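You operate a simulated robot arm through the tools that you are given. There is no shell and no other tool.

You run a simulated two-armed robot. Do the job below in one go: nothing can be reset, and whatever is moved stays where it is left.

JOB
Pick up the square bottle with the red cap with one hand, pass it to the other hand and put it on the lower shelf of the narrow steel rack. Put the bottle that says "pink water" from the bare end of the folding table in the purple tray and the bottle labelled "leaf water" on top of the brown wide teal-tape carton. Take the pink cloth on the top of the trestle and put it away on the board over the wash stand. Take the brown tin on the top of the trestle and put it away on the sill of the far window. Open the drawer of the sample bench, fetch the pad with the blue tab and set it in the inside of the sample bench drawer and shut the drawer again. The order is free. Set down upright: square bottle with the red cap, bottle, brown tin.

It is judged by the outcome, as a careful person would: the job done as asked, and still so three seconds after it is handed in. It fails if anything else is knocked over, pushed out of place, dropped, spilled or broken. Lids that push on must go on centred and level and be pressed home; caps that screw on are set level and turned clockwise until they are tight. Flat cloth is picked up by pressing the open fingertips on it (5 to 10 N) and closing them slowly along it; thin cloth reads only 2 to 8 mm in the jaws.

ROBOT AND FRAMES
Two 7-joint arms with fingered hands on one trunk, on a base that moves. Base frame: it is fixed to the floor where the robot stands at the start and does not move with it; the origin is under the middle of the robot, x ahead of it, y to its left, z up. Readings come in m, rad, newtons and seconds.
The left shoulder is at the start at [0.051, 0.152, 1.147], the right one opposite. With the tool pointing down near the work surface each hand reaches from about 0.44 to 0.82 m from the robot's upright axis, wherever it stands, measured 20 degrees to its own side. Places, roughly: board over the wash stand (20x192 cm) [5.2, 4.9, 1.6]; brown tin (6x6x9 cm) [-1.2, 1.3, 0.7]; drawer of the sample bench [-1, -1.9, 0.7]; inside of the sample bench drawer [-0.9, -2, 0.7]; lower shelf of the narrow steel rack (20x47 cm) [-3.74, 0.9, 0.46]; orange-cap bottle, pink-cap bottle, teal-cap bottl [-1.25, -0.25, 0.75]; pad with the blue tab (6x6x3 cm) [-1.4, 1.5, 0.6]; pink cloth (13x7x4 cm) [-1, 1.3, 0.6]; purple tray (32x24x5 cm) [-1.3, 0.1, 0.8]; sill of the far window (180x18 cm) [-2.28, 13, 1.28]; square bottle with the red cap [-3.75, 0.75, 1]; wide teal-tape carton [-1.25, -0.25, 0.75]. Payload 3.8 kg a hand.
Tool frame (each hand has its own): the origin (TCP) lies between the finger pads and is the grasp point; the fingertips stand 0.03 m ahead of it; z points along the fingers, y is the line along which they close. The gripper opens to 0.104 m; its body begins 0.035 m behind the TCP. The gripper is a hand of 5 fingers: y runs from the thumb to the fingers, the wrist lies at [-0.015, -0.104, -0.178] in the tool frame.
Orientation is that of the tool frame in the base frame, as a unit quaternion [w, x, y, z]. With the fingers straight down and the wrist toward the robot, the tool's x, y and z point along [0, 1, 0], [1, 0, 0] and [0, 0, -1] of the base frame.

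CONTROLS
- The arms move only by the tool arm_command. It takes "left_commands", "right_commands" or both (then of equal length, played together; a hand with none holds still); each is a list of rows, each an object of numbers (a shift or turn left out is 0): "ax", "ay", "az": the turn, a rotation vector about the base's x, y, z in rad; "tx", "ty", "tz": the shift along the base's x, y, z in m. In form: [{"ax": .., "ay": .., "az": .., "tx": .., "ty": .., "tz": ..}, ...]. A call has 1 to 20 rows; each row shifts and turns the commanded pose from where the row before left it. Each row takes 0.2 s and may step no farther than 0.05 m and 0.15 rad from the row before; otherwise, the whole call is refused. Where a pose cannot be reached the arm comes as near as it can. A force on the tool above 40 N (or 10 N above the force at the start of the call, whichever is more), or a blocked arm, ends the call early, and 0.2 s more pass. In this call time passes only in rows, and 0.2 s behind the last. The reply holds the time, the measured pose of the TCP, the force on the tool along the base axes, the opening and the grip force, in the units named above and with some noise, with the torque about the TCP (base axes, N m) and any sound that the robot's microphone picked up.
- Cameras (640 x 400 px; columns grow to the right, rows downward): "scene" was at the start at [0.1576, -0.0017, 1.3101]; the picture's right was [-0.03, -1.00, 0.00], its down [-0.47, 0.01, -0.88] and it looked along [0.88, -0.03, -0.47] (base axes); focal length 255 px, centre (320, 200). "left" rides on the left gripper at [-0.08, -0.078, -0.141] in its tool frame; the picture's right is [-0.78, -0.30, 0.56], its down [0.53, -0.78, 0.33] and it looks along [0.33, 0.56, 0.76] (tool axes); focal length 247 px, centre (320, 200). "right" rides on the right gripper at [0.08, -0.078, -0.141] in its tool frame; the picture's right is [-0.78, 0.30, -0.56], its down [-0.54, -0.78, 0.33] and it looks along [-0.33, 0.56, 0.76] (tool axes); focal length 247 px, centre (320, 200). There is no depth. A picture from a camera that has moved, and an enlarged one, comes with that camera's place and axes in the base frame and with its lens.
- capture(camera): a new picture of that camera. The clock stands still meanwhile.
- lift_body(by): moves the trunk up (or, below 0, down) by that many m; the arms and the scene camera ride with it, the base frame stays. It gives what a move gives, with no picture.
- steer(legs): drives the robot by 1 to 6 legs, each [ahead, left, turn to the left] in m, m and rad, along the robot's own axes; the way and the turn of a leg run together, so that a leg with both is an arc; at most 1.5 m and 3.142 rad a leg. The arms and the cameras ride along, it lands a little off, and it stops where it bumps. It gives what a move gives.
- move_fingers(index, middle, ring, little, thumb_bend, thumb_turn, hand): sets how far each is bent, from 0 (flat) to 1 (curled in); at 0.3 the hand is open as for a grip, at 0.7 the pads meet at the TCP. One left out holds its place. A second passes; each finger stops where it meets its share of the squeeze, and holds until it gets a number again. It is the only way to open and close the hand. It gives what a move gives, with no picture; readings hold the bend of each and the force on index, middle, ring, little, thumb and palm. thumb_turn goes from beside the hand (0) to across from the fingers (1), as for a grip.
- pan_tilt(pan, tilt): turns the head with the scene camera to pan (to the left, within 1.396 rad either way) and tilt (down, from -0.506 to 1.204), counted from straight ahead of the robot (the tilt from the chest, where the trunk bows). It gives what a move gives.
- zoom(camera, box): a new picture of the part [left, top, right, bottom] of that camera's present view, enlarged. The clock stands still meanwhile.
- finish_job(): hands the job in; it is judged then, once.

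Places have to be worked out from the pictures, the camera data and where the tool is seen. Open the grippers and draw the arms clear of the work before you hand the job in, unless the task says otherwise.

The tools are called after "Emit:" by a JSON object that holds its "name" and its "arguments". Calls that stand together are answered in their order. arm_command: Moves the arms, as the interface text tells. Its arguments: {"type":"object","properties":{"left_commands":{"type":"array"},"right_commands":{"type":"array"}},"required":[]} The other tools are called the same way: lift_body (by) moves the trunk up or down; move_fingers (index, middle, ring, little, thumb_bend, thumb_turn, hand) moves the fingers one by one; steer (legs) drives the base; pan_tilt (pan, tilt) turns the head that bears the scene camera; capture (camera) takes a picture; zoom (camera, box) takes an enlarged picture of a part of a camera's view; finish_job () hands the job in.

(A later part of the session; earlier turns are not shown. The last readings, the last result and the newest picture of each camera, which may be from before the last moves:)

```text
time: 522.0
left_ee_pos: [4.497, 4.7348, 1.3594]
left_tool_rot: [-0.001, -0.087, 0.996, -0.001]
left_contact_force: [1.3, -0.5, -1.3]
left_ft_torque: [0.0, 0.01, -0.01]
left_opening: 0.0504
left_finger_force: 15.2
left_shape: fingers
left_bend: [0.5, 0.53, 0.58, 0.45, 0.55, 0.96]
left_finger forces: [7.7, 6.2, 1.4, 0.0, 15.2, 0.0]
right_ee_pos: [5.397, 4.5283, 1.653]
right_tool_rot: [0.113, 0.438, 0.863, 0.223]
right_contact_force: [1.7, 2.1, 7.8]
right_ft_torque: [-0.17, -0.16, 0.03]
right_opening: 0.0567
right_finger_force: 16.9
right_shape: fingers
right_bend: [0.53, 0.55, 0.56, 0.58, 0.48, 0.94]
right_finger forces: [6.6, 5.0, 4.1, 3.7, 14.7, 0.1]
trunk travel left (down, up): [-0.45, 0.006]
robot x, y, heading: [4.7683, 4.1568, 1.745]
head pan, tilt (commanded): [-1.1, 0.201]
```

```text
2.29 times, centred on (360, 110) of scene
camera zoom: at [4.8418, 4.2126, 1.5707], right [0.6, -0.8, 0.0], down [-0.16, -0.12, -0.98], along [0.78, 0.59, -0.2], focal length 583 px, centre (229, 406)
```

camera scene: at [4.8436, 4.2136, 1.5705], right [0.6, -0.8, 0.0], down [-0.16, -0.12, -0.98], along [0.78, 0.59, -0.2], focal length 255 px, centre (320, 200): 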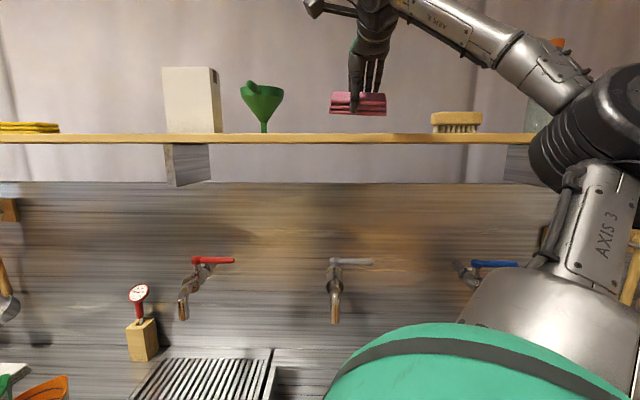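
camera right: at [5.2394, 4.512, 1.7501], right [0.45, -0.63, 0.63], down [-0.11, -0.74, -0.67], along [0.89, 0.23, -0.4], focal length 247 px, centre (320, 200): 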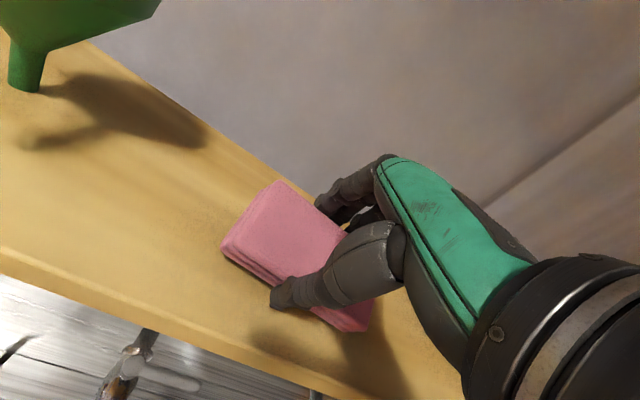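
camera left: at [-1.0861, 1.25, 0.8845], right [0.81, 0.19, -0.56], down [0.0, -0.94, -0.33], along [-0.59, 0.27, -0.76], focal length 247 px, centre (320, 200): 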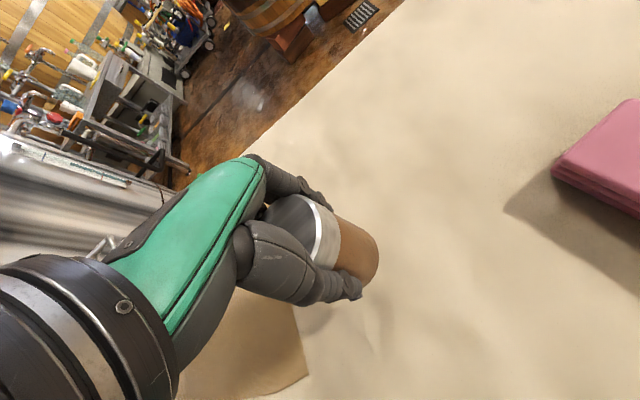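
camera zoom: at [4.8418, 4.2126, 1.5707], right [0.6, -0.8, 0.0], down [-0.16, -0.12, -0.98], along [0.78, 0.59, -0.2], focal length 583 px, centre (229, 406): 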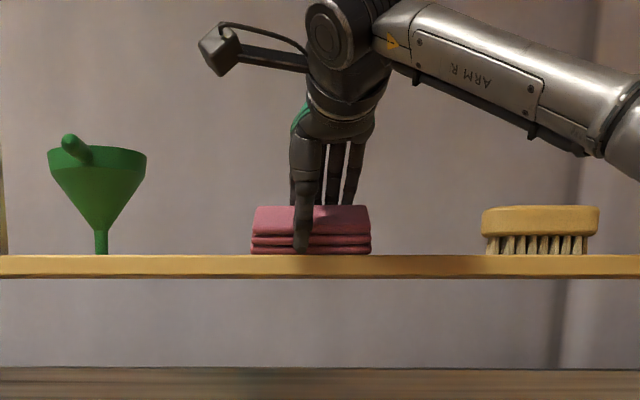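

The cloth's near edge rests on the board. I open the far fingers gradually so it settles flat, keeping the thumb still.

Emit:
{"name": "move_fingers", "arguments": {"hand": "right", "index": 0.46, "middle": 0.46, "ring": 0.46, "little": 0.46}}

Emit:
{"name": "move_fingers", "arguments": {"hand": "right", "index": 0.3, "middle": 0.3, "ring": 0.3, "little": 0.3}}

Emit:
{"name": "zoom", "arguments": {"camera": "scene", "box": [220, 40, 500, 180]}}

Emit:
{"name": "capture", "arguments": {"camera": "right"}}

```text
time: 523.0
left_ee_pos: [4.4982, 4.7361, 1.3596]
left_tool_rot: [-0.001, -0.088, 0.996, -0.002]
left_contact_force: [0.2, -0.6, -1.3]
left_ft_torque: [-0.01, 0.02, -0.01]
left_opening: 0.0505
left_finger_force: 15.3
left_shape: fingers
left_bend: [0.5, 0.53, 0.58, 0.45, 0.55, 0.96]
left_finger forces: [7.6, 6.3, 1.4, 0.0, 15.2, 0.0]
right_ee_pos: [5.3961, 4.5281, 1.6518]
right_tool_rot: [0.112, 0.438, 0.864, 0.221]
right_contact_force: [0.2, -0.6, -1.2]
right_ft_torque: [-0.01, -0.01, 0.02]
right_opening: 0.0593
right_finger_force: 5.0
right_shape: fingers
right_bend: [0.43, 0.45, 0.46, 0.46, 0.53, 0.97]
right_finger forces: [3.3, 0.9, 0.5, 0.3, 5.4, 0.0]
trunk travel left (down, up): [-0.45, 0.006]
robot x, y, heading: [4.7693, 4.1549, 1.746]
head pan, tilt (commanded): [-1.1, 0.201]
```

```text
time: 524.0
left_ee_pos: [4.4973, 4.7364, 1.3579]
left_tool_rot: [-0.002, -0.086, 0.996, 0.0]
left_contact_force: [-0.2, -0.3, -1.3]
left_ft_torque: [0.0, -0.01, -0.01]
left_opening: 0.0506
left_finger_force: 15.6
left_shape: fingers
left_bend: [0.5, 0.53, 0.58, 0.45, 0.55, 0.96]
left_finger forces: [7.7, 6.2, 1.3, 0.1, 15.2, 0.0]
right_ee_pos: [5.3967, 4.5288, 1.653]
right_tool_rot: [0.112, 0.439, 0.864, 0.22]
right_contact_force: [-0.1, -1.2, -0.6]
right_ft_torque: [-0.01, 0.01, 0.01]
right_opening: 0.0667
right_finger_force: 0.1
right_shape: fingers
right_bend: [0.3, 0.3, 0.3, 0.3, 0.59, 0.97]
right_finger forces: [0.0, 0.0, 0.0, 0.1, 0.1, 0.0]
trunk travel left (down, up): [-0.45, 0.006]
robot x, y, heading: [4.7692, 4.1544, 1.745]
head pan, tilt (commanded): [-1.1, 0.201]
```

```text
2.29 times, centred on (360, 110) of scene
camera zoom: at [4.8425, 4.2122, 1.5706], right [0.6, -0.8, 0.0], down [-0.16, -0.12, -0.98], along [0.78, 0.59, -0.2], focal length 583 px, centre (229, 406)
```

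zoom: 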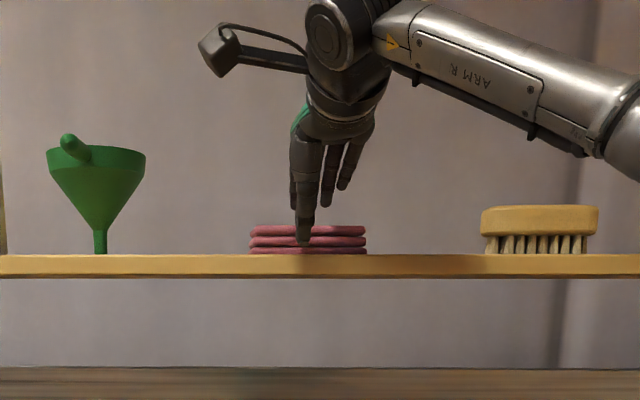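

```text
taken
camera right: at [5.2397, 4.5118, 1.7388], right [0.45, -0.63, 0.63], down [-0.11, -0.74, -0.67], along [0.89, 0.23, -0.4], focal length 247 px, centre (320, 200)
```

right: 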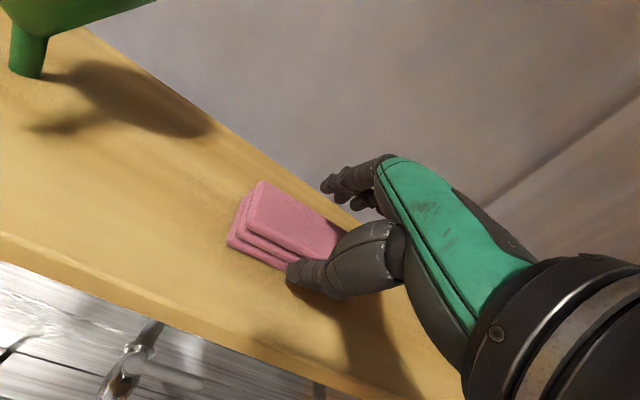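

The cloth lies flat on the board. I raise the hand straight up, then draw it back from the wall.

Emit:
{"name": "arm_command", "arguments": {"right_commands": [{"tz": 0.02, "tx": -0.004, "ty": -0.003}, {"tz": 0.025, "tx": -0.008, "ty": -0.006}, {"tx": -0.036, "ty": -0.026}, {"tx": -0.036, "ty": -0.026}, {"tx": -0.036, "ty": -0.026}, {"tx": -0.036, "ty": -0.026}]}}

Emit:
{"name": "zoom", "arguments": {"camera": "scene", "box": [220, 40, 500, 180]}}

Emit:
{"name": "capture", "arguments": {"camera": "right"}}

```text
time: 525.4
left_ee_pos: [4.4958, 4.7347, 1.3598]
left_tool_rot: [-0.001, -0.087, 0.996, -0.001]
left_contact_force: [0.1, -0.3, -1.8]
left_ft_torque: [-0.03, -0.02, -0.03]
left_opening: 0.0504
left_finger_force: 14.8
left_shape: fingers
left_bend: [0.5, 0.53, 0.58, 0.45, 0.55, 0.96]
left_finger forces: [7.7, 6.3, 1.4, 0.0, 15.2, 0.0]
right_ee_pos: [5.2362, 4.4144, 1.6996]
right_tool_rot: [0.112, 0.438, 0.864, 0.222]
right_contact_force: [0.6, 0.2, -0.1]
right_ft_torque: [-0.01, -0.02, -0.02]
right_opening: 0.0663
right_finger_force: 0.1
right_shape: fingers
right_bend: [0.3, 0.3, 0.3, 0.3, 0.59, 0.97]
right_finger forces: [0.1, 0.1, 0.0, 0.0, 0.0, 0.0]
trunk travel left (down, up): [-0.45, 0.006]
robot x, y, heading: [4.7665, 4.1557, 1.749]
head pan, tilt (commanded): [-1.1, 0.201]
```

```text
2.29 times, centred on (360, 110) of scene
camera zoom: at [4.8412, 4.2113, 1.5708], right [0.6, -0.8, 0.0], down [-0.16, -0.12, -0.98], along [0.78, 0.59, -0.2], focal length 583 px, centre (229, 406)
```

zoom: 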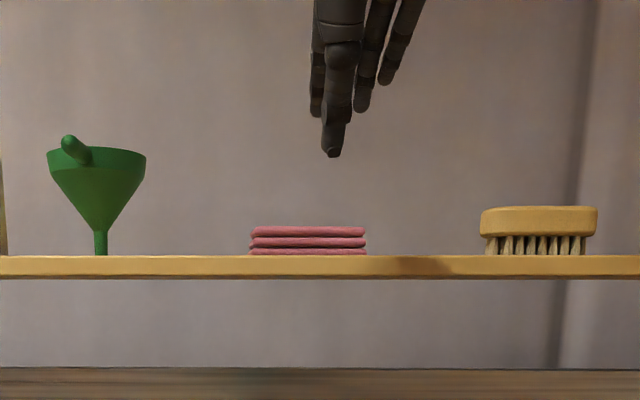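

```text
taken
camera right: at [5.0809, 4.3984, 1.7864], right [0.45, -0.63, 0.63], down [-0.1, -0.74, -0.67], along [0.89, 0.23, -0.4], focal length 247 px, centre (320, 200)
```

right: 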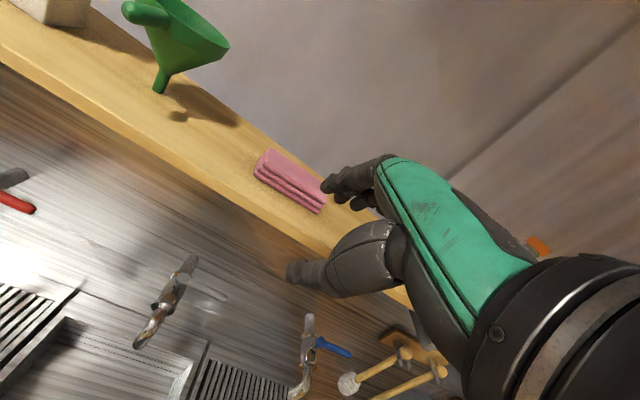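

The cloth lies on the board. I zoom to verify it doesn't overhang the back edge.

Emit:
{"name": "zoom", "arguments": {"camera": "right", "box": [200, 110, 380, 250]}}

```text
2.86 times, centred on (290, 180) of right
camera zoom: at [5.0809, 4.3984, 1.7864], right [0.45, -0.63, 0.63], down [-0.1, -0.74, -0.67], along [0.89, 0.23, -0.4], focal length 706 px, centre (406, 257)
```

zoom: 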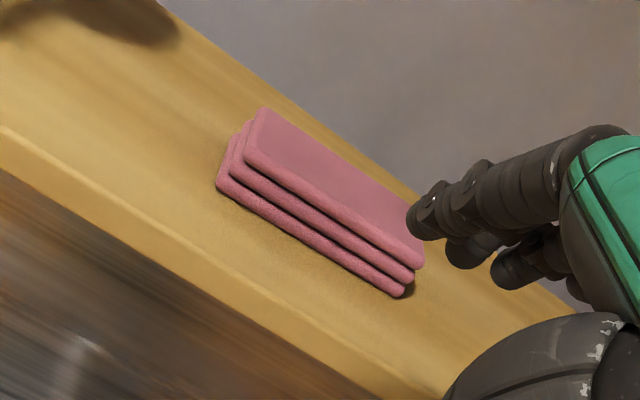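

The cloth is fully on the board. I bring the right hand back down, level it, and return it to the front of the robot.

Emit:
{"name": "arm_command", "arguments": {"right_commands": [{"tx": -0.016, "ty": -0.012, "tz": -0.04, "ax": -0.0492, "ay": 0.0672}, {"tz": -0.045, "ax": -0.0492, "ay": 0.0672}, {"tz": -0.045, "ax": -0.0492, "ay": 0.0672}, {"tz": -0.045, "ax": -0.0492, "ay": 0.0672}, {"tz": -0.045, "ax": -0.0492, "ay": 0.0672}, {"tz": -0.045, "ax": -0.0492, "ay": 0.0672}, {"tx": -0.035, "ty": 0.018, "az": 0.0858}, {"tx": -0.035, "ty": 0.018, "az": 0.0858}, {"tx": -0.035, "ty": 0.018, "az": 0.0858}, {"tx": -0.035, "ty": 0.018, "az": 0.0858}, {"tx": -0.035, "ty": 0.018, "az": 0.0858}, {"tx": -0.035, "ty": 0.018, "az": 0.0858}, {"tx": -0.035, "ty": 0.018, "az": 0.0858}, {"tx": -0.035, "ty": 0.018, "az": 0.0858}, {"tx": -0.035, "ty": 0.018, "az": 0.0858}, {"tx": -0.035, "ty": 0.018, "az": 0.0858}, {"tx": -0.035, "ty": 0.018, "az": 0.0858}, {"tx": -0.035, "ty": 0.018, "az": 0.0858}, {"tx": -0.02, "ty": 0.018, "az": 0.0858}]}}

Emit:
{"name": "capture", "arguments": {"camera": "scene"}}

```text
time: 529.4
left_ee_pos: [4.4967, 4.7371, 1.3589]
left_tool_rot: [-0.001, -0.087, 0.996, -0.002]
left_contact_force: [0.9, 0.7, -1.1]
left_ft_torque: [-0.02, -0.01, -0.01]
left_opening: 0.0502
left_finger_force: 15.5
left_shape: fingers
left_bend: [0.5, 0.53, 0.58, 0.45, 0.55, 0.96]
left_finger forces: [7.8, 6.2, 1.4, 0.0, 15.2, 0.0]
right_ee_pos: [4.7821, 4.6399, 1.4329]
right_tool_rot: [0.0, -0.089, 0.996, 0.001]
right_contact_force: [-0.4, 0.8, -0.3]
right_ft_torque: [-0.01, 0.03, -0.01]
right_opening: 0.0665
right_finger_force: 0.1
right_shape: fingers
right_bend: [0.3, 0.3, 0.3, 0.3, 0.59, 0.97]
right_finger forces: [0.0, 0.0, 0.0, 0.1, 0.0, 0.0]
trunk travel left (down, up): [-0.45, 0.006]
robot x, y, heading: [4.7688, 4.1571, 1.743]
head pan, tilt (commanded): [-1.1, 0.201]
```

```text
taken
camera scene: at [4.8423, 4.2146, 1.5705], right [0.6, -0.8, 0.0], down [-0.16, -0.12, -0.98], along [0.78, 0.59, -0.2], focal length 255 px, centre (320, 200)
```

scene: 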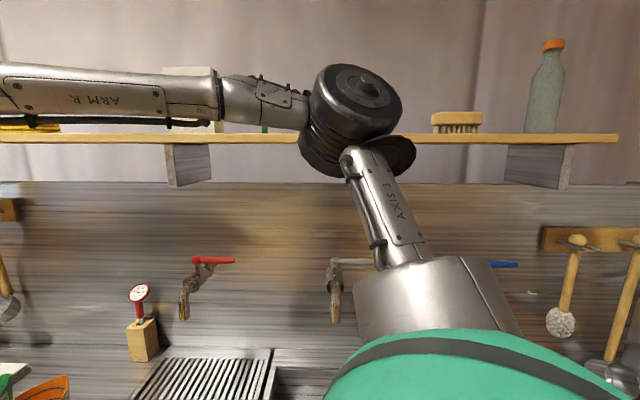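

Both hands are clear of the board. I lower the trunk for travel, back away from the counter, and retrace my way out.

Emit:
{"name": "steer", "arguments": {"legs": [[-0.2, 0.15, 0]]}}

Emit:
{"name": "lift_body", "arguments": {"by": -0.225}}

Emit:
{"name": "move_fingers", "arguments": {"hand": "right", "thumb_bend": 0.3}}

Emit:
{"name": "steer", "arguments": {"legs": [[0, 0, -1.15], [0, -0.75, 0], [-0.55, 0, 0], [-1.4, 0, 0]]}}

Emit:
{"name": "pan_tilt", "arguments": {"pan": 0.0, "tilt": 0.2}}

Emit:
{"name": "capture", "arguments": {"camera": "scene"}}

```text
time: 531.3
left_ee_pos: [4.385, 4.5168, 1.3575]
left_tool_rot: [-0.001, -0.085, 0.996, -0.003]
left_contact_force: [0.0, 0.6, -0.9]
left_ft_torque: [0.02, -0.01, -0.01]
left_opening: 0.0504
left_finger_force: 15.3
left_shape: fingers
left_bend: [0.5, 0.53, 0.58, 0.45, 0.55, 0.96]
left_finger forces: [7.9, 6.2, 1.3, 0.1, 15.1, 0.0]
right_ee_pos: [4.6706, 4.4171, 1.4309]
right_tool_rot: [-0.001, -0.087, 0.996, -0.002]
right_contact_force: [0.2, 0.5, 1.3]
right_ft_torque: [0.0, 0.01, 0.01]
right_opening: 0.0662
right_finger_force: 0.0
right_shape: fingers
right_bend: [0.3, 0.3, 0.3, 0.3, 0.59, 0.97]
right_finger forces: [0.0, 0.0, 0.0, 0.1, 0.1, 0.0]
trunk travel left (down, up): [-0.45, 0.006]
robot x, y, heading: [4.6531, 3.9328, 1.746]
head pan, tilt (commanded): [-1.1, 0.201]
```

```text
time: 533.6
left_ee_pos: [4.3839, 4.5111, 1.1352]
left_tool_rot: [-0.002, -0.086, 0.996, -0.002]
left_contact_force: [-0.1, -0.1, -1.3]
left_ft_torque: [-0.01, 0.01, 0.02]
left_opening: 0.0504
left_finger_force: 15.1
left_shape: fingers
left_bend: [0.5, 0.53, 0.58, 0.45, 0.55, 0.96]
left_finger forces: [7.8, 6.2, 1.5, 0.0, 15.2, 0.0]
right_ee_pos: [4.6683, 4.4132, 1.2076]
right_tool_rot: [0.0, -0.088, 0.996, 0.0]
right_contact_force: [0.5, -0.5, -1.1]
right_ft_torque: [0.0, -0.02, -0.02]
right_opening: 0.0667
right_finger_force: 0.1
right_shape: fingers
right_bend: [0.3, 0.3, 0.3, 0.3, 0.59, 0.97]
right_finger forces: [0.0, 0.0, 0.0, 0.0, 0.1, 0.0]
trunk travel left (down, up): [-0.225, 0.231]
robot x, y, heading: [4.6532, 3.9318, 1.742]
head pan, tilt (commanded): [-1.1, 0.201]
```

```text
time: 534.6
left_ee_pos: [4.384, 4.5109, 1.1332]
left_tool_rot: [-0.001, -0.087, 0.996, -0.001]
left_contact_force: [-0.3, 0.0, -0.8]
left_ft_torque: [0.02, 0.01, -0.01]
left_opening: 0.0504
left_finger_force: 15.3
left_shape: fingers
left_bend: [0.5, 0.53, 0.58, 0.45, 0.55, 0.96]
left_finger forces: [7.8, 6.2, 1.5, 0.1, 15.1, 0.0]
right_ee_pos: [4.6686, 4.4136, 1.2067]
right_tool_rot: [-0.001, -0.086, 0.996, 0.001]
right_contact_force: [0.5, -0.1, -0.6]
right_ft_torque: [-0.01, 0.0, -0.01]
right_opening: 0.1029
right_finger_force: 0.1
right_shape: fingers
right_bend: [0.3, 0.3, 0.3, 0.3, 0.3, 0.97]
right_finger forces: [0.0, 0.0, 0.0, 0.0, 0.0, 0.0]
trunk travel left (down, up): [-0.225, 0.231]
robot x, y, heading: [4.6546, 3.9291, 1.744]
head pan, tilt (commanded): [-1.1, 0.201]
```

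```text
time: 551.0
left_ee_pos: [3.8786, 2.6843, 1.1332]
left_tool_rot: [-0.002, 0.468, 0.884, -0.001]
left_contact_force: [0.3, -0.6, -1.6]
left_ft_torque: [-0.03, 0.03, -0.01]
left_opening: 0.0498
left_finger_force: 14.8
left_shape: fingers
left_bend: [0.5, 0.53, 0.58, 0.45, 0.55, 0.96]
left_finger forces: [7.7, 6.1, 1.4, 0.0, 14.7, 0.1]
right_ee_pos: [3.9059, 2.3855, 1.2077]
right_tool_rot: [0.001, 0.468, 0.884, 0.0]
right_contact_force: [0.1, -0.2, 0.2]
right_ft_torque: [0.0, 0.0, 0.02]
right_opening: 0.1028
right_finger_force: 0.1
right_shape: fingers
right_bend: [0.3, 0.3, 0.3, 0.3, 0.3, 0.97]
right_finger forces: [0.0, 0.0, 0.0, 0.0, 0.0, 0.0]
trunk travel left (down, up): [-0.225, 0.231]
robot x, y, heading: [3.4578, 2.1976, 0.596]
head pan, tilt (commanded): [-1.1, 0.201]
```

```text
time: 552.3
left_ee_pos: [3.8781, 2.6853, 1.1337]
left_tool_rot: [-0.001, 0.469, 0.883, -0.001]
left_contact_force: [0.8, 0.4, -1.6]
left_ft_torque: [-0.01, -0.01, 0.01]
left_opening: 0.0499
left_finger_force: 15.0
left_shape: fingers
left_bend: [0.5, 0.53, 0.58, 0.45, 0.55, 0.96]
left_finger forces: [7.7, 6.1, 1.4, 0.0, 14.7, 0.0]
right_ee_pos: [3.9049, 2.3841, 1.2069]
right_tool_rot: [0.0, 0.467, 0.884, 0.0]
right_contact_force: [-0.5, 0.6, -0.1]
right_ft_torque: [-0.03, -0.03, 0.0]
right_opening: 0.1029
right_finger_force: 0.0
right_shape: fingers
right_bend: [0.3, 0.3, 0.3, 0.3, 0.3, 0.97]
right_finger forces: [0.0, 0.1, 0.0, 0.0, 0.1, 0.0]
trunk travel left (down, up): [-0.225, 0.231]
robot x, y, heading: [3.4583, 2.2004, 0.599]
head pan, tilt (commanded): [0.0, 0.201]
```

```text
taken
camera scene: at [3.5904, 2.2913, 1.324], right [0.56, -0.83, 0.0], down [-0.28, -0.19, -0.94], along [0.78, 0.53, -0.34], focal length 255 px, centre (320, 200)
```

scene: 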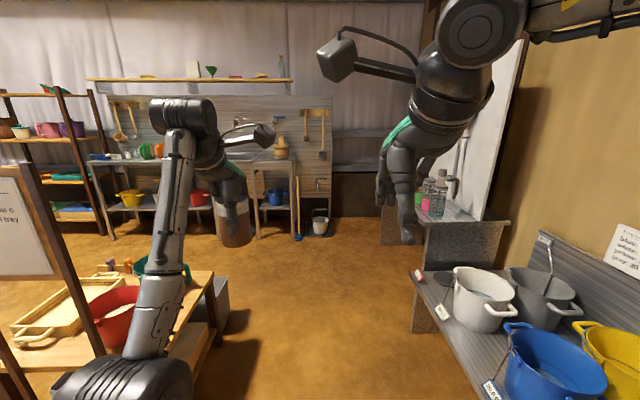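

I'm back past the wooden stand. I look to the left for the way toward the far window.

Emit:
{"name": "pan_tilt", "arguments": {"pan": 1.39, "tilt": 0.1}}

Emit:
{"name": "capture", "arguments": {"camera": "scene"}}

```text
time: 553.8
left_ee_pos: [3.879, 2.6835, 1.1339]
left_tool_rot: [-0.001, 0.469, 0.883, -0.001]
left_contact_force: [0.4, -0.4, -1.0]
left_ft_torque: [0.0, 0.0, -0.01]
left_opening: 0.0501
left_finger_force: 15.6
left_shape: fingers
left_bend: [0.5, 0.53, 0.58, 0.45, 0.55, 0.96]
left_finger forces: [7.6, 6.1, 1.3, 0.0, 14.7, 0.0]
right_ee_pos: [3.9062, 2.385, 1.2063]
right_tool_rot: [0.001, 0.468, 0.884, 0.0]
right_contact_force: [0.1, 0.1, 0.2]
right_ft_torque: [0.0, -0.02, 0.0]
right_opening: 0.1027
right_finger_force: 0.2
right_shape: fingers
right_bend: [0.3, 0.3, 0.3, 0.3, 0.3, 0.97]
right_finger forces: [0.0, 0.0, 0.1, 0.0, 0.0, 0.0]
trunk travel left (down, up): [-0.225, 0.231]
robot x, y, heading: [3.4559, 2.2024, 0.598]
head pan, tilt (commanded): [1.389, 0.099]
```

```text
taken
camera scene: at [3.4779, 2.3244, 1.344], right [0.91, 0.4, -0.14], down [-0.08, -0.17, -0.98], along [-0.41, 0.9, -0.12], focal length 255 px, centre (320, 200)
```

scene: 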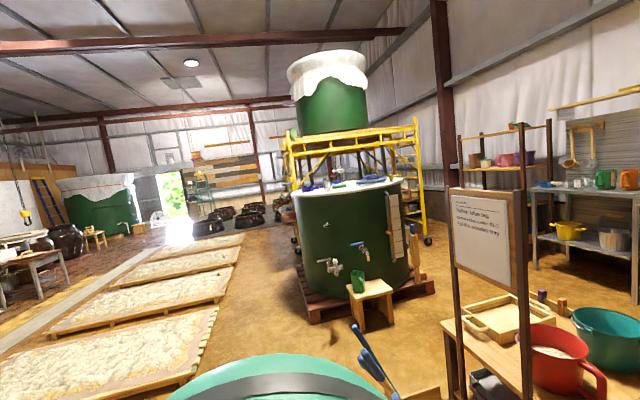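

There's a free lane along the pallets' right ends, left of the green vat, leading toward the far wall. I line up with it, face that way, and drive the first stretch.

Emit:
{"name": "steer", "arguments": {"legs": [[-0.33, 0, 0], [0, 0, 1.549], [1.5, 0, 0], [1.5, 0, 0]]}}

Emit:
{"name": "pan_tilt", "arguments": {"pan": 0.0, "tilt": 0.15}}

Emit:
{"name": "capture", "arguments": {"camera": "scene"}}

```text
time: 573.8
left_ee_pos: [1.1346, 5.0078, 1.1347]
left_tool_rot: [0.0, -0.276, 0.961, -0.001]
left_contact_force: [-0.1, 0.5, -1.6]
left_ft_torque: [0.0, -0.01, 0.0]
left_opening: 0.0493
left_finger_force: 14.5
left_shape: fingers
left_bend: [0.5, 0.53, 0.59, 0.45, 0.55, 0.96]
left_finger forces: [7.5, 6.0, 1.3, 0.0, 14.0, 0.0]
right_ee_pos: [1.4344, 5.0249, 1.2073]
right_tool_rot: [-0.001, -0.276, 0.961, 0.001]
right_contact_force: [-0.2, -0.2, -0.2]
right_ft_torque: [0.01, -0.03, 0.0]
right_opening: 0.1029
right_finger_force: 0.1
right_shape: fingers
right_bend: [0.3, 0.3, 0.3, 0.3, 0.3, 0.97]
right_finger forces: [0.0, 0.1, 0.1, 0.1, 0.0, 0.0]
trunk travel left (down, up): [-0.225, 0.231]
robot x, y, heading: [1.6046, 4.5739, 2.131]
head pan, tilt (commanded): [1.389, 0.099]
```

```text
time: 575.4
left_ee_pos: [1.1341, 5.0088, 1.134]
left_tool_rot: [0.0, -0.275, 0.961, -0.001]
left_contact_force: [-0.5, -0.6, -2.0]
left_ft_torque: [0.0, -0.01, 0.0]
left_opening: 0.0494
left_finger_force: 14.9
left_shape: fingers
left_bend: [0.5, 0.53, 0.59, 0.45, 0.55, 0.96]
left_finger forces: [7.5, 6.0, 1.3, 0.0, 14.0, 0.0]
right_ee_pos: [1.4358, 5.0245, 1.207]
right_tool_rot: [0.0, -0.276, 0.961, 0.001]
right_contact_force: [0.8, 0.4, 0.1]
right_ft_torque: [0.03, 0.06, -0.02]
right_opening: 0.103
right_finger_force: 0.1
right_shape: fingers
right_bend: [0.3, 0.3, 0.3, 0.3, 0.3, 0.97]
right_finger forces: [0.1, 0.0, 0.0, 0.0, 0.0, 0.1]
trunk travel left (down, up): [-0.225, 0.231]
robot x, y, heading: [1.6024, 4.5758, 2.13]
head pan, tilt (commanded): [0.0, 0.15]
```

```text
taken
camera scene: at [1.5179, 4.7077, 1.3287], right [0.85, 0.53, 0.0], down [0.15, -0.24, -0.96], along [-0.51, 0.81, -0.29], focal length 255 px, centre (320, 200)
```

scene: 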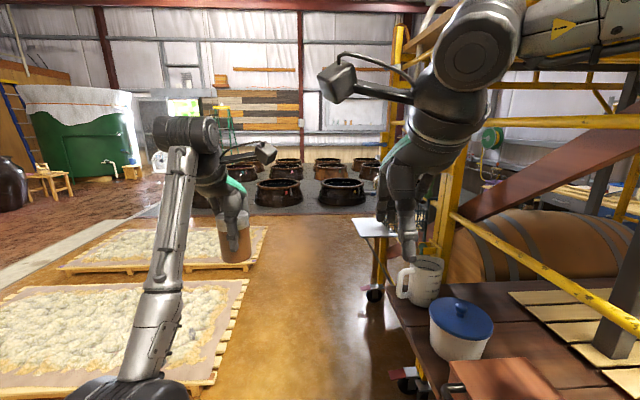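

The lane narrows beside the scaffold, and my right elbow sticks out toward it. I stretch the right hand forward to tuck the elbow in, then check.

Emit:
{"name": "arm_command", "arguments": {"right_commands": [{"tx": -0.0325, "ty": 0.03}, {"tx": -0.0325, "ty": 0.03}, {"tx": -0.0325, "ty": 0.03}, {"tx": -0.0325, "ty": 0.03}]}}

Emit:
{"name": "pan_tilt", "arguments": {"pan": -0.5, "tilt": 0.5}}

Emit:
{"name": "capture", "arguments": {"camera": "scene"}}

```text
time: 576.4
left_ee_pos: [1.1349, 5.009, 1.1321]
left_tool_rot: [-0.001, -0.276, 0.961, -0.001]
left_contact_force: [0.0, 0.8, -1.5]
left_ft_torque: [0.01, -0.01, -0.02]
left_opening: 0.0496
left_finger_force: 15.0
left_shape: fingers
left_bend: [0.5, 0.53, 0.59, 0.45, 0.55, 0.96]
left_finger forces: [7.6, 5.9, 1.3, 0.1, 14.1, 0.0]
right_ee_pos: [1.3794, 5.0795, 1.2081]
right_tool_rot: [-0.001, -0.276, 0.961, 0.001]
right_contact_force: [-0.4, -1.1, -0.2]
right_ft_torque: [0.01, 0.02, -0.02]
right_opening: 0.1032
right_finger_force: 0.1
right_shape: fingers
right_bend: [0.3, 0.3, 0.3, 0.3, 0.3, 0.98]
right_finger forces: [0.0, 0.0, 0.0, 0.0, 0.0, 0.0]
right hand out of reach, approached as far as the arm can: row 2, 3, 4
trunk travel left (down, up): [-0.225, 0.231]
robot x, y, heading: [1.6065, 4.5718, 2.14]
head pan, tilt (commanded): [0.0, 0.15]
```

```text
time: 577.3
left_ee_pos: [1.1344, 5.0082, 1.1341]
left_tool_rot: [-0.001, -0.275, 0.961, -0.002]
left_contact_force: [0.7, -0.1, -1.8]
left_ft_torque: [-0.02, 0.04, 0.02]
left_opening: 0.0497
left_finger_force: 14.0
left_shape: fingers
left_bend: [0.5, 0.53, 0.59, 0.45, 0.55, 0.96]
left_finger forces: [7.5, 6.0, 1.3, 0.1, 14.0, 0.0]
right_ee_pos: [1.379, 5.0784, 1.208]
right_tool_rot: [-0.001, -0.276, 0.961, 0.0]
right_contact_force: [0.0, 0.1, -0.1]
right_ft_torque: [-0.01, -0.01, 0.02]
right_opening: 0.1029
right_finger_force: 0.0
right_shape: fingers
right_bend: [0.3, 0.3, 0.3, 0.3, 0.3, 0.98]
right_finger forces: [0.0, 0.0, 0.1, 0.0, 0.1, 0.0]
trunk travel left (down, up): [-0.225, 0.231]
robot x, y, heading: [1.6038, 4.5729, 2.133]
head pan, tilt (commanded): [-0.499, 0.499]
```

```text
taken
camera scene: at [1.5641, 4.7162, 1.2985], right [1.0, 0.07, 0.07], down [0.09, -0.58, -0.81], along [-0.02, 0.81, -0.58], focal length 255 px, centre (320, 200)
```

scene: 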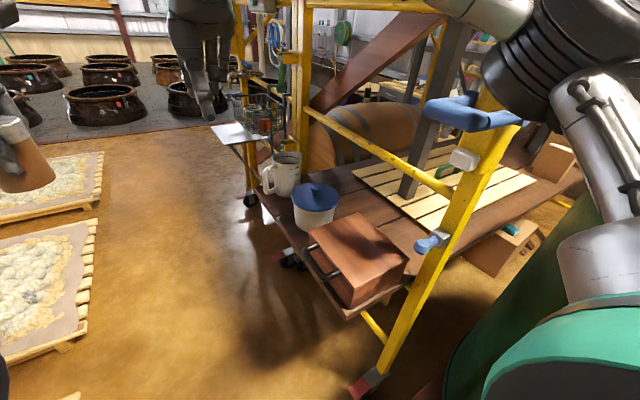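

My right elbow is very close to a scaffold leg. I shift left at once, then turn to face the pallets so that both arms are over the low pallets and I can travel sideways through the lane.

Emit:
{"name": "steer", "arguments": {"legs": [[0, 0.1, 0], [0, 0, 1.571]]}}

Emit:
{"name": "pan_tilt", "arguments": {"pan": -1.2, "tilt": 0.4}}

Emit:
{"name": "capture", "arguments": {"camera": "scene"}}

```text
time: 582.2
left_ee_pos: [1.074, 4.0584, 1.1334]
left_tool_rot: [0.0, 0.87, -0.492, 0.001]
left_contact_force: [-0.7, 0.4, -1.4]
left_ft_torque: [0.0, 0.0, 0.02]
left_opening: 0.0488
left_finger_force: 14.2
left_shape: fingers
left_bend: [0.51, 0.54, 0.59, 0.45, 0.55, 0.96]
left_finger forces: [7.3, 5.8, 1.3, 0.0, 13.4, 0.1]
right_ee_pos: [1.0066, 4.3036, 1.2079]
right_tool_rot: [0.001, 0.87, -0.492, 0.0]
right_contact_force: [0.5, 0.3, -0.5]
right_ft_torque: [0.01, -0.02, -0.02]
right_opening: 0.1027
right_finger_force: 0.0
right_shape: fingers
right_bend: [0.3, 0.3, 0.3, 0.3, 0.3, 0.98]
right_finger forces: [0.0, 0.0, 0.0, 0.0, 0.0, 0.1]
trunk travel left (down, up): [-0.225, 0.231]
robot x, y, heading: [1.5217, 4.5179, -2.6]
head pan, tilt (commanded): [-0.499, 0.499]
```

```text
time: 583.3
left_ee_pos: [1.0737, 4.0577, 1.133]
left_tool_rot: [-0.001, 0.871, -0.492, 0.001]
left_contact_force: [0.2, -0.4, -2.0]
left_ft_torque: [0.01, 0.04, 0.0]
left_opening: 0.0489
left_finger_force: 14.1
left_shape: fingers
left_bend: [0.51, 0.54, 0.59, 0.45, 0.55, 0.96]
left_finger forces: [7.4, 5.9, 1.2, 0.0, 13.4, 0.0]
right_ee_pos: [1.007, 4.3031, 1.2085]
right_tool_rot: [0.001, 0.87, -0.493, 0.001]
right_contact_force: [0.3, 0.7, 0.1]
right_ft_torque: [-0.02, 0.01, -0.02]
right_opening: 0.1028
right_finger_force: 0.0
right_shape: fingers
right_bend: [0.3, 0.3, 0.3, 0.3, 0.3, 0.98]
right_finger forces: [0.1, 0.0, 0.1, 0.0, 0.0, 0.0]
trunk travel left (down, up): [-0.225, 0.231]
robot x, y, heading: [1.5169, 4.5175, -2.6]
head pan, tilt (commanded): [-1.201, 0.4]
```

```text
taken
camera scene: at [1.3906, 4.5424, 1.314], right [0.6, 0.79, 0.13], down [0.42, -0.17, -0.89], along [-0.68, 0.59, -0.43], focal length 255 px, centre (320, 200)
```

scene: 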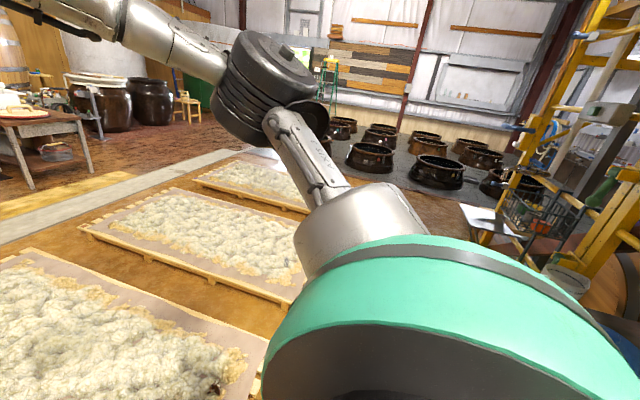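

The lane ahead ends at rows of big pots, so I'll use the main aisle instead. First I re-tighten the grip on the tin, then retrace along the pallets.

Emit:
{"name": "move_fingers", "arguments": {"hand": "left", "index": 0.72, "middle": 0.72, "ring": 0.68, "thumb_bend": 0.74}}

Emit:
{"name": "capture", "arguments": {"camera": "left"}}

Emit:
{"name": "steer", "arguments": {"legs": [[-0.04, 0, 0.034], [0, 1.5, 0], [0, 1.5, 0]]}}

```text
time: 584.3
left_ee_pos: [1.0737, 4.0591, 1.1338]
left_tool_rot: [0.0, 0.87, -0.492, 0.002]
left_contact_force: [-1.7, -0.1, -2.4]
left_ft_torque: [0.0, 0.01, -0.02]
left_opening: 0.0492
left_finger_force: 19.6
left_shape: fingers
left_bend: [0.53, 0.55, 0.62, 0.45, 0.54, 0.95]
left_finger forces: [8.0, 7.2, 4.4, 0.0, 19.8, 0.0]
right_ee_pos: [1.0073, 4.3027, 1.2081]
right_tool_rot: [0.001, 0.87, -0.493, 0.0]
right_contact_force: [0.5, 0.5, 0.5]
right_ft_torque: [0.01, 0.04, -0.03]
right_opening: 0.1031
right_finger_force: 0.0
right_shape: fingers
right_bend: [0.3, 0.3, 0.3, 0.3, 0.3, 0.98]
right_finger forces: [0.0, 0.1, 0.0, 0.1, 0.0, 0.0]
trunk travel left (down, up): [-0.225, 0.231]
robot x, y, heading: [1.5151, 4.519, -2.597]
head pan, tilt (commanded): [-1.201, 0.4]
```

```text
taken
camera left: at [1.0993, 4.1673, 1.2755], right [-0.14, 0.82, -0.56], down [0.94, -0.06, -0.33], along [-0.3, -0.57, -0.76], focal length 247 px, centre (320, 200)
```

left: 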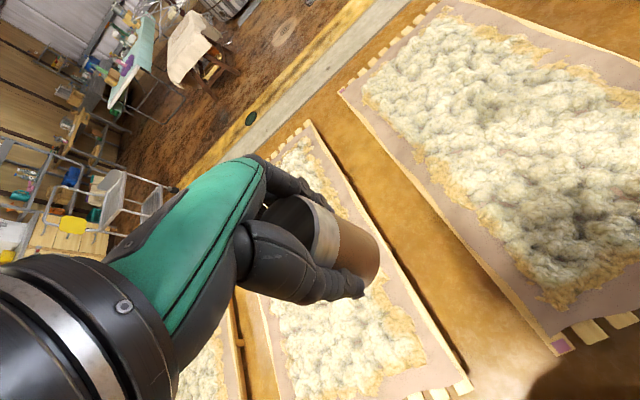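

```text
time: 599.3
left_ee_pos: [2.765, 1.5259, 1.1336]
left_tool_rot: [0.0, 0.881, -0.474, 0.001]
left_contact_force: [0.1, -0.6, -2.2]
left_ft_torque: [-0.01, 0.02, 0.02]
left_opening: 0.0491
left_finger_force: 19.6
left_shape: fingers
left_bend: [0.53, 0.55, 0.62, 0.45, 0.54, 0.95]
left_finger forces: [8.1, 7.1, 4.5, 0.1, 19.7, 0.0]
right_ee_pos: [2.6863, 1.7694, 1.2084]
right_tool_rot: [0.001, 0.881, -0.473, 0.001]
right_contact_force: [-0.7, 0.2, 0.6]
right_ft_torque: [0.0, -0.04, 0.02]
right_opening: 0.1028
right_finger_force: 0.1
right_shape: fingers
right_bend: [0.3, 0.3, 0.3, 0.3, 0.3, 0.98]
right_finger forces: [0.0, 0.1, 0.1, 0.0, 0.0, 0.0]
trunk travel left (down, up): [-0.225, 0.231]
robot x, y, heading: [3.1905, 2.007, -2.551]
head pan, tilt (commanded): [-1.201, 0.4]
```

Back at the lane's start. I drive along the bench lane toward the table's bare end.

Emit:
{"name": "steer", "arguments": {"legs": [[1.29, 0.09, 0], [1.29, 0.06, 0], [1.29, 0.03, 0]]}}

Emit:
{"name": "pan_tilt", "arguments": {"pan": -1.2, "tilt": 0.2}}

Emit:
{"name": "capture", "arguments": {"camera": "scene"}}

```text
time: 618.1
left_ee_pos: [-0.3493, -0.8233, 1.134]
left_tool_rot: [0.0, 0.886, -0.464, 0.001]
left_contact_force: [-0.6, 0.4, -1.7]
left_ft_torque: [0.01, 0.0, -0.01]
left_opening: 0.0491
left_finger_force: 19.8
left_shape: fingers
left_bend: [0.53, 0.55, 0.62, 0.45, 0.54, 0.95]
left_finger forces: [8.0, 7.2, 4.5, 0.0, 19.7, 0.0]
right_ee_pos: [-0.4314, -0.5814, 1.2083]
right_tool_rot: [0.001, 0.886, -0.464, 0.0]
right_contact_force: [-0.3, -0.3, 0.5]
right_ft_torque: [0.03, 0.01, 0.01]
right_opening: 0.103
right_finger_force: 0.0
right_shape: fingers
right_bend: [0.3, 0.3, 0.3, 0.3, 0.3, 0.98]
right_finger forces: [0.0, 0.1, 0.0, 0.0, 0.1, 0.0]
trunk travel left (down, up): [-0.225, 0.231]
robot x, y, heading: [0.0623, -0.3384, -2.537]
head pan, tilt (commanded): [-1.201, 0.4]
```

```text
time: 618.8
left_ee_pos: [-0.3502, -0.8229, 1.1337]
left_tool_rot: [-0.001, 0.885, -0.465, 0.002]
left_contact_force: [-0.6, -0.3, -2.0]
left_ft_torque: [0.04, 0.0, 0.0]
left_opening: 0.0493
left_finger_force: 19.7
left_shape: fingers
left_bend: [0.53, 0.55, 0.62, 0.45, 0.54, 0.95]
left_finger forces: [8.0, 7.2, 4.5, 0.0, 19.6, 0.0]
right_ee_pos: [-0.4318, -0.5821, 1.2079]
right_tool_rot: [0.001, 0.885, -0.465, 0.001]
right_contact_force: [-0.1, 0.6, 0.3]
right_ft_torque: [-0.03, -0.02, -0.02]
right_opening: 0.1031
right_finger_force: 0.0
right_shape: fingers
right_bend: [0.3, 0.3, 0.3, 0.3, 0.3, 0.98]
right_finger forces: [0.1, 0.0, 0.1, 0.0, 0.1, 0.1]
trunk travel left (down, up): [-0.225, 0.231]
robot x, y, heading: [0.0638, -0.334, -2.534]
head pan, tilt (commanded): [-1.201, 0.201]
```

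```text
taken
camera scene: at [-0.0678, -0.3199, 1.3323], right [0.55, 0.82, 0.13], down [0.28, -0.03, -0.96], along [-0.79, 0.57, -0.25], focal length 255 px, centre (320, 200)
```

scene: 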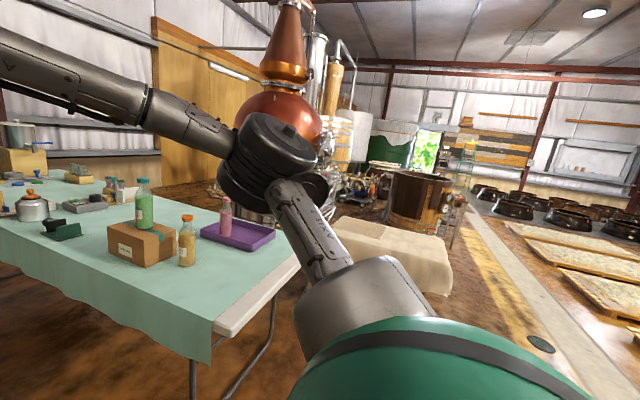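

All is as I left it on the table. I turn to face up the aisle and thread between cart and trestle.

Emit:
{"name": "steer", "arguments": {"legs": [[0, 0, -1.602], [0.4, -0.55, 0], [1.03, 0, 0], [0, -0.36, 0]]}}

Emit:
{"name": "pan_tilt", "arguments": {"pan": 0.0, "tilt": 0.2}}

Emit:
{"name": "capture", "arguments": {"camera": "scene"}}

```text
time: 633.2
left_ee_pos: [-0.4299, 1.7614, 1.133]
left_tool_rot: [0.0, -0.287, 0.958, -0.002]
left_contact_force: [-0.2, -0.8, -1.2]
left_ft_torque: [0.01, 0.01, -0.01]
left_opening: 0.0484
left_finger_force: 18.4
left_shape: fingers
left_bend: [0.53, 0.56, 0.62, 0.45, 0.54, 0.95]
left_finger forces: [7.4, 7.0, 4.4, 0.0, 18.3, 0.1]
right_ee_pos: [-0.1872, 1.8376, 1.2084]
right_tool_rot: [-0.001, -0.287, 0.958, 0.001]
right_contact_force: [-0.2, 0.3, 0.2]
right_ft_torque: [0.01, 0.0, 0.01]
right_opening: 0.1027
right_finger_force: 0.0
right_shape: fingers
right_bend: [0.3, 0.3, 0.3, 0.3, 0.3, 0.98]
right_finger forces: [0.0, 0.0, 0.0, 0.1, 0.0, 0.1]
trunk travel left (down, up): [-0.225, 0.231]
robot x, y, heading: [0.0531, 1.3367, 2.16]
head pan, tilt (commanded): [-1.201, 0.201]
```

```text
time: 634.6
left_ee_pos: [-0.4292, 1.7619, 1.1338]
left_tool_rot: [-0.001, -0.287, 0.958, -0.001]
left_contact_force: [-0.4, 0.5, -1.6]
left_ft_torque: [0.01, 0.0, 0.01]
left_opening: 0.0486
left_finger_force: 18.3
left_shape: fingers
left_bend: [0.53, 0.56, 0.62, 0.45, 0.54, 0.95]
left_finger forces: [7.6, 7.0, 4.4, 0.1, 18.3, 0.1]
right_ee_pos: [-0.1859, 1.8385, 1.2077]
right_tool_rot: [-0.001, -0.288, 0.958, 0.001]
right_contact_force: [0.0, -0.3, 0.2]
right_ft_torque: [0.01, 0.0, -0.01]
right_opening: 0.1028
right_finger_force: 0.1
right_shape: fingers
right_bend: [0.3, 0.3, 0.3, 0.3, 0.3, 0.98]
right_finger forces: [0.1, 0.1, 0.1, 0.0, 0.0, 0.0]
trunk travel left (down, up): [-0.225, 0.231]
robot x, y, heading: [0.0494, 1.3343, 2.155]
head pan, tilt (commanded): [0.0, 0.201]
```

```text
taken
camera scene: at [-0.039, 1.4701, 1.3239], right [0.83, 0.55, 0.0], down [0.19, -0.28, -0.94], along [-0.52, 0.79, -0.34], focal length 255 px, centre (320, 200)
```

scene: 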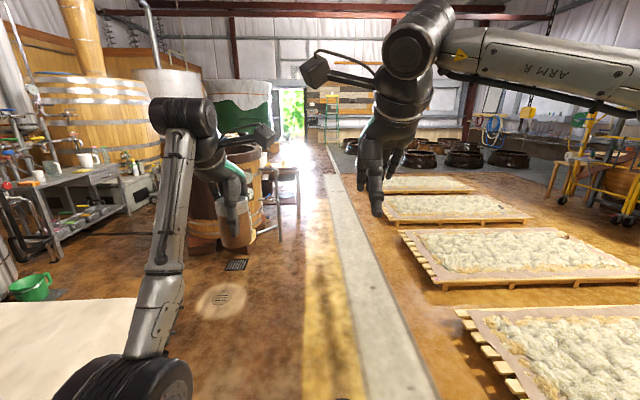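

The aisle is clear ahead. I drive up it in steps, keeping to the strip.

Emit:
{"name": "steer", "arguments": {"legs": [[1.4, -0.22, 0], [1.5, 0, 0], [1.5, 0.05, 0]]}}

Emit:
{"name": "capture", "arguments": {"camera": "scene"}}

```text
refused: leg 3 is longer than a leg can be; nothing moved
```

```text
taken
camera scene: at [-0.039, 1.4701, 1.3239], right [0.83, 0.55, 0.0], down [0.19, -0.28, -0.94], along [-0.52, 0.79, -0.34], focal length 255 px, centre (320, 200)
```

scene: 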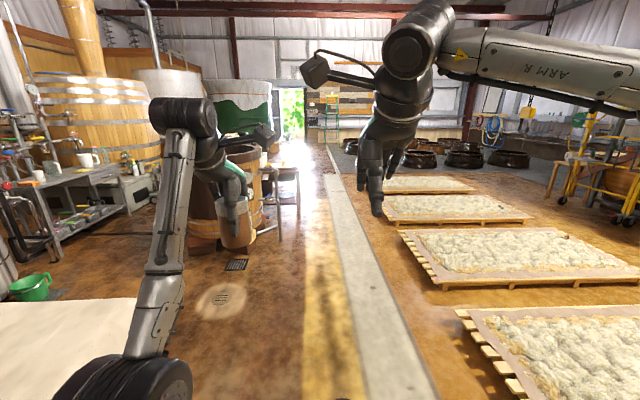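

A leg was just too long; I shorten it and drive.

Emit:
{"name": "steer", "arguments": {"legs": [[1.4, -0.22, 0], [1.45, 0, 0], [1.45, 0.05, 0]]}}

Emit:
{"name": "capture", "arguments": {"camera": "scene"}}

```text
time: 655.2
left_ee_pos: [-2.6757, 5.4087, 1.1344]
left_tool_rot: [-0.001, -0.295, 0.956, -0.001]
left_contact_force: [-0.4, 0.0, -2.1]
left_ft_torque: [-0.01, -0.01, -0.01]
left_opening: 0.0485
left_finger_force: 18.5
left_shape: fingers
left_bend: [0.53, 0.56, 0.62, 0.45, 0.54, 0.95]
left_finger forces: [7.5, 6.9, 4.4, 0.1, 18.3, 0.0]
right_ee_pos: [-2.4343, 5.4895, 1.2084]
right_tool_rot: [-0.001, -0.294, 0.956, 0.002]
right_contact_force: [-0.3, 0.0, 0.6]
right_ft_torque: [0.02, 0.05, -0.03]
right_opening: 0.1031
right_finger_force: 0.0
right_shape: fingers
right_bend: [0.3, 0.3, 0.3, 0.3, 0.3, 0.98]
right_finger forces: [0.0, 0.0, 0.0, 0.0, 0.0, 0.0]
trunk travel left (down, up): [-0.225, 0.231]
robot x, y, heading: [-2.1898, 4.9891, 2.171]
head pan, tilt (commanded): [0.0, 0.201]
```

```text
taken
camera scene: at [-2.2806, 5.1235, 1.324], right [0.82, 0.57, 0.0], down [0.19, -0.28, -0.94], along [-0.53, 0.78, -0.34], focal length 255 px, centre (320, 200)
```

scene: 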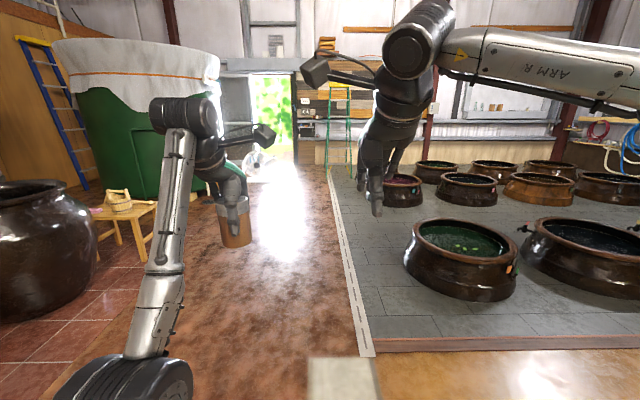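

Ahead, the corridor runs left of the tiled pot area; the far window is at the right behind the pots. I keep left and go further to see the space before the far wall.

Emit:
{"name": "steer", "arguments": {"legs": [[1.3, 0.35, 0], [1.4, 0, 0], [1.0, 0, 0]]}}

Emit:
{"name": "pan_tilt", "arguments": {"pan": -0.5, "tilt": 0.2}}

Emit:
{"name": "capture", "arguments": {"camera": "scene"}}

```text
time: 673.0
left_ee_pos: [-4.98, 8.2587, 1.134]
left_tool_rot: [-0.001, -0.281, 0.96, -0.001]
left_contact_force: [0.5, -0.1, -1.5]
left_ft_torque: [0.02, -0.01, -0.01]
left_opening: 0.0487
left_finger_force: 18.3
left_shape: fingers
left_bend: [0.53, 0.56, 0.62, 0.45, 0.54, 0.95]
left_finger forces: [7.6, 7.0, 4.4, 0.0, 18.2, 0.0]
right_ee_pos: [-4.7355, 8.3335, 1.2087]
right_tool_rot: [-0.002, -0.281, 0.96, 0.0]
right_contact_force: [-1.2, -0.1, 0.2]
right_ft_torque: [-0.02, -0.02, 0.02]
right_opening: 0.1029
right_finger_force: 0.2
right_shape: fingers
right_bend: [0.3, 0.3, 0.3, 0.3, 0.3, 0.98]
right_finger forces: [0.1, 0.0, 0.0, 0.0, 0.0, 0.0]
trunk travel left (down, up): [-0.225, 0.231]
robot x, y, heading: [-4.5036, 7.8274, 2.142]
head pan, tilt (commanded): [0.0, 0.201]
```

```text
time: 674.0
left_ee_pos: [-4.9788, 8.2594, 1.134]
left_tool_rot: [0.0, -0.281, 0.96, -0.001]
left_contact_force: [-0.5, 0.3, -2.6]
left_ft_torque: [0.02, 0.01, -0.01]
left_opening: 0.0484
left_finger_force: 18.4
left_shape: fingers
left_bend: [0.53, 0.56, 0.62, 0.45, 0.54, 0.95]
left_finger forces: [7.5, 7.1, 4.4, 0.1, 18.2, 0.0]
right_ee_pos: [-4.7354, 8.3328, 1.2074]
right_tool_rot: [-0.001, -0.28, 0.96, 0.0]
right_contact_force: [-0.6, 0.0, 0.1]
right_ft_torque: [0.01, -0.01, -0.02]
right_opening: 0.1031
right_finger_force: 0.1
right_shape: fingers
right_bend: [0.3, 0.3, 0.3, 0.3, 0.3, 0.98]
right_finger forces: [0.0, 0.1, 0.0, 0.0, 0.0, 0.0]
trunk travel left (down, up): [-0.225, 0.231]
robot x, y, heading: [-4.5013, 7.8245, 2.144]
head pan, tilt (commanded): [-0.499, 0.201]
```

```text
taken
camera scene: at [-4.5491, 7.9765, 1.3256], right [0.99, 0.08, 0.07], down [0.09, -0.31, -0.95], along [-0.05, 0.95, -0.32], focal length 255 px, centre (320, 200)
```

scene: 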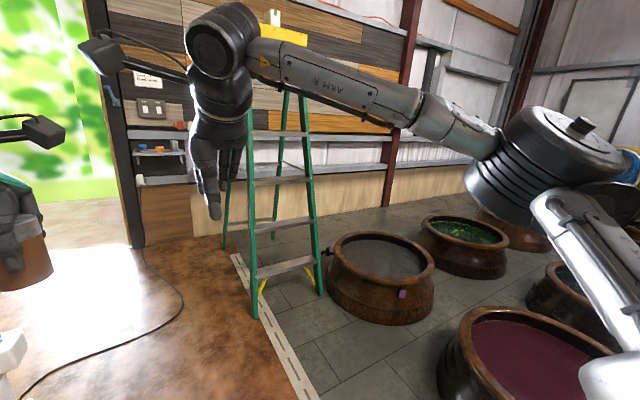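

The ladder blocks the way along the wall, but between the first and second pot rows (N≈8.3) there is a ~1.4 m lane. I back up to it and travel sideways to the right along it, with the arms high above the pots.

Emit:
{"name": "steer", "arguments": {"legs": [[-0.75, 0, 0], [0, -0.6, 0]]}}

Emit:
{"name": "pan_tilt", "arguments": {"pan": -1.2, "tilt": 0.35}}

Emit:
{"name": "capture", "arguments": {"camera": "scene"}}

```text
time: 681.0
left_ee_pos: [-4.064, 7.9626, 1.1328]
left_tool_rot: [0.0, -0.273, 0.962, 0.0]
left_contact_force: [-0.8, 1.8, -1.1]
left_ft_torque: [-0.01, 0.0, -0.04]
left_opening: 0.0485
left_finger_force: 18.8
left_shape: fingers
left_bend: [0.53, 0.56, 0.62, 0.45, 0.54, 0.95]
left_finger forces: [7.6, 7.1, 4.4, 0.0, 18.2, 0.0]
right_ee_pos: [-3.8193, 8.0312, 1.2091]
right_tool_rot: [-0.001, -0.273, 0.962, 0.001]
right_contact_force: [0.3, -1.4, -0.9]
right_ft_torque: [0.02, -0.01, 0.0]
right_opening: 0.103
right_finger_force: 0.0
right_shape: fingers
right_bend: [0.3, 0.3, 0.3, 0.3, 0.3, 0.98]
right_finger forces: [0.0, 0.1, 0.1, 0.1, 0.0, 0.0]
trunk travel left (down, up): [-0.225, 0.231]
robot x, y, heading: [-3.6009, 7.5235, 2.123]
head pan, tilt (commanded): [-0.499, 0.201]
```

```text
time: 682.0
left_ee_pos: [-4.0644, 7.9632, 1.1328]
left_tool_rot: [0.0, -0.272, 0.962, -0.001]
left_contact_force: [0.0, 0.1, -1.1]
left_ft_torque: [0.01, -0.01, -0.02]
left_opening: 0.0487
left_finger_force: 18.3
left_shape: fingers
left_bend: [0.53, 0.56, 0.62, 0.45, 0.54, 0.95]
left_finger forces: [7.5, 7.0, 4.4, 0.1, 18.2, 0.1]
right_ee_pos: [-3.8196, 8.031, 1.2081]
right_tool_rot: [-0.001, -0.272, 0.962, 0.0]
right_contact_force: [-0.1, -0.5, -1.0]
right_ft_torque: [-0.06, -0.03, 0.01]
right_opening: 0.1029
right_finger_force: 0.0
right_shape: fingers
right_bend: [0.3, 0.3, 0.3, 0.3, 0.3, 0.98]
right_finger forces: [0.0, 0.0, 0.0, 0.1, 0.0, 0.0]
trunk travel left (down, up): [-0.225, 0.231]
robot x, y, heading: [-3.5963, 7.5235, 2.12]
head pan, tilt (commanded): [-1.201, 0.351]
```

```text
taken
camera scene: at [-3.5773, 7.6531, 1.3185], right [0.79, -0.59, 0.13], down [-0.14, -0.39, -0.91], along [0.59, 0.71, -0.39], focal length 255 px, centre (320, 200)
```

scene: 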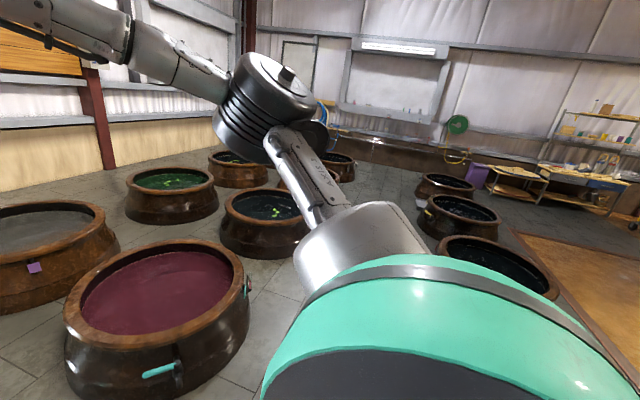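

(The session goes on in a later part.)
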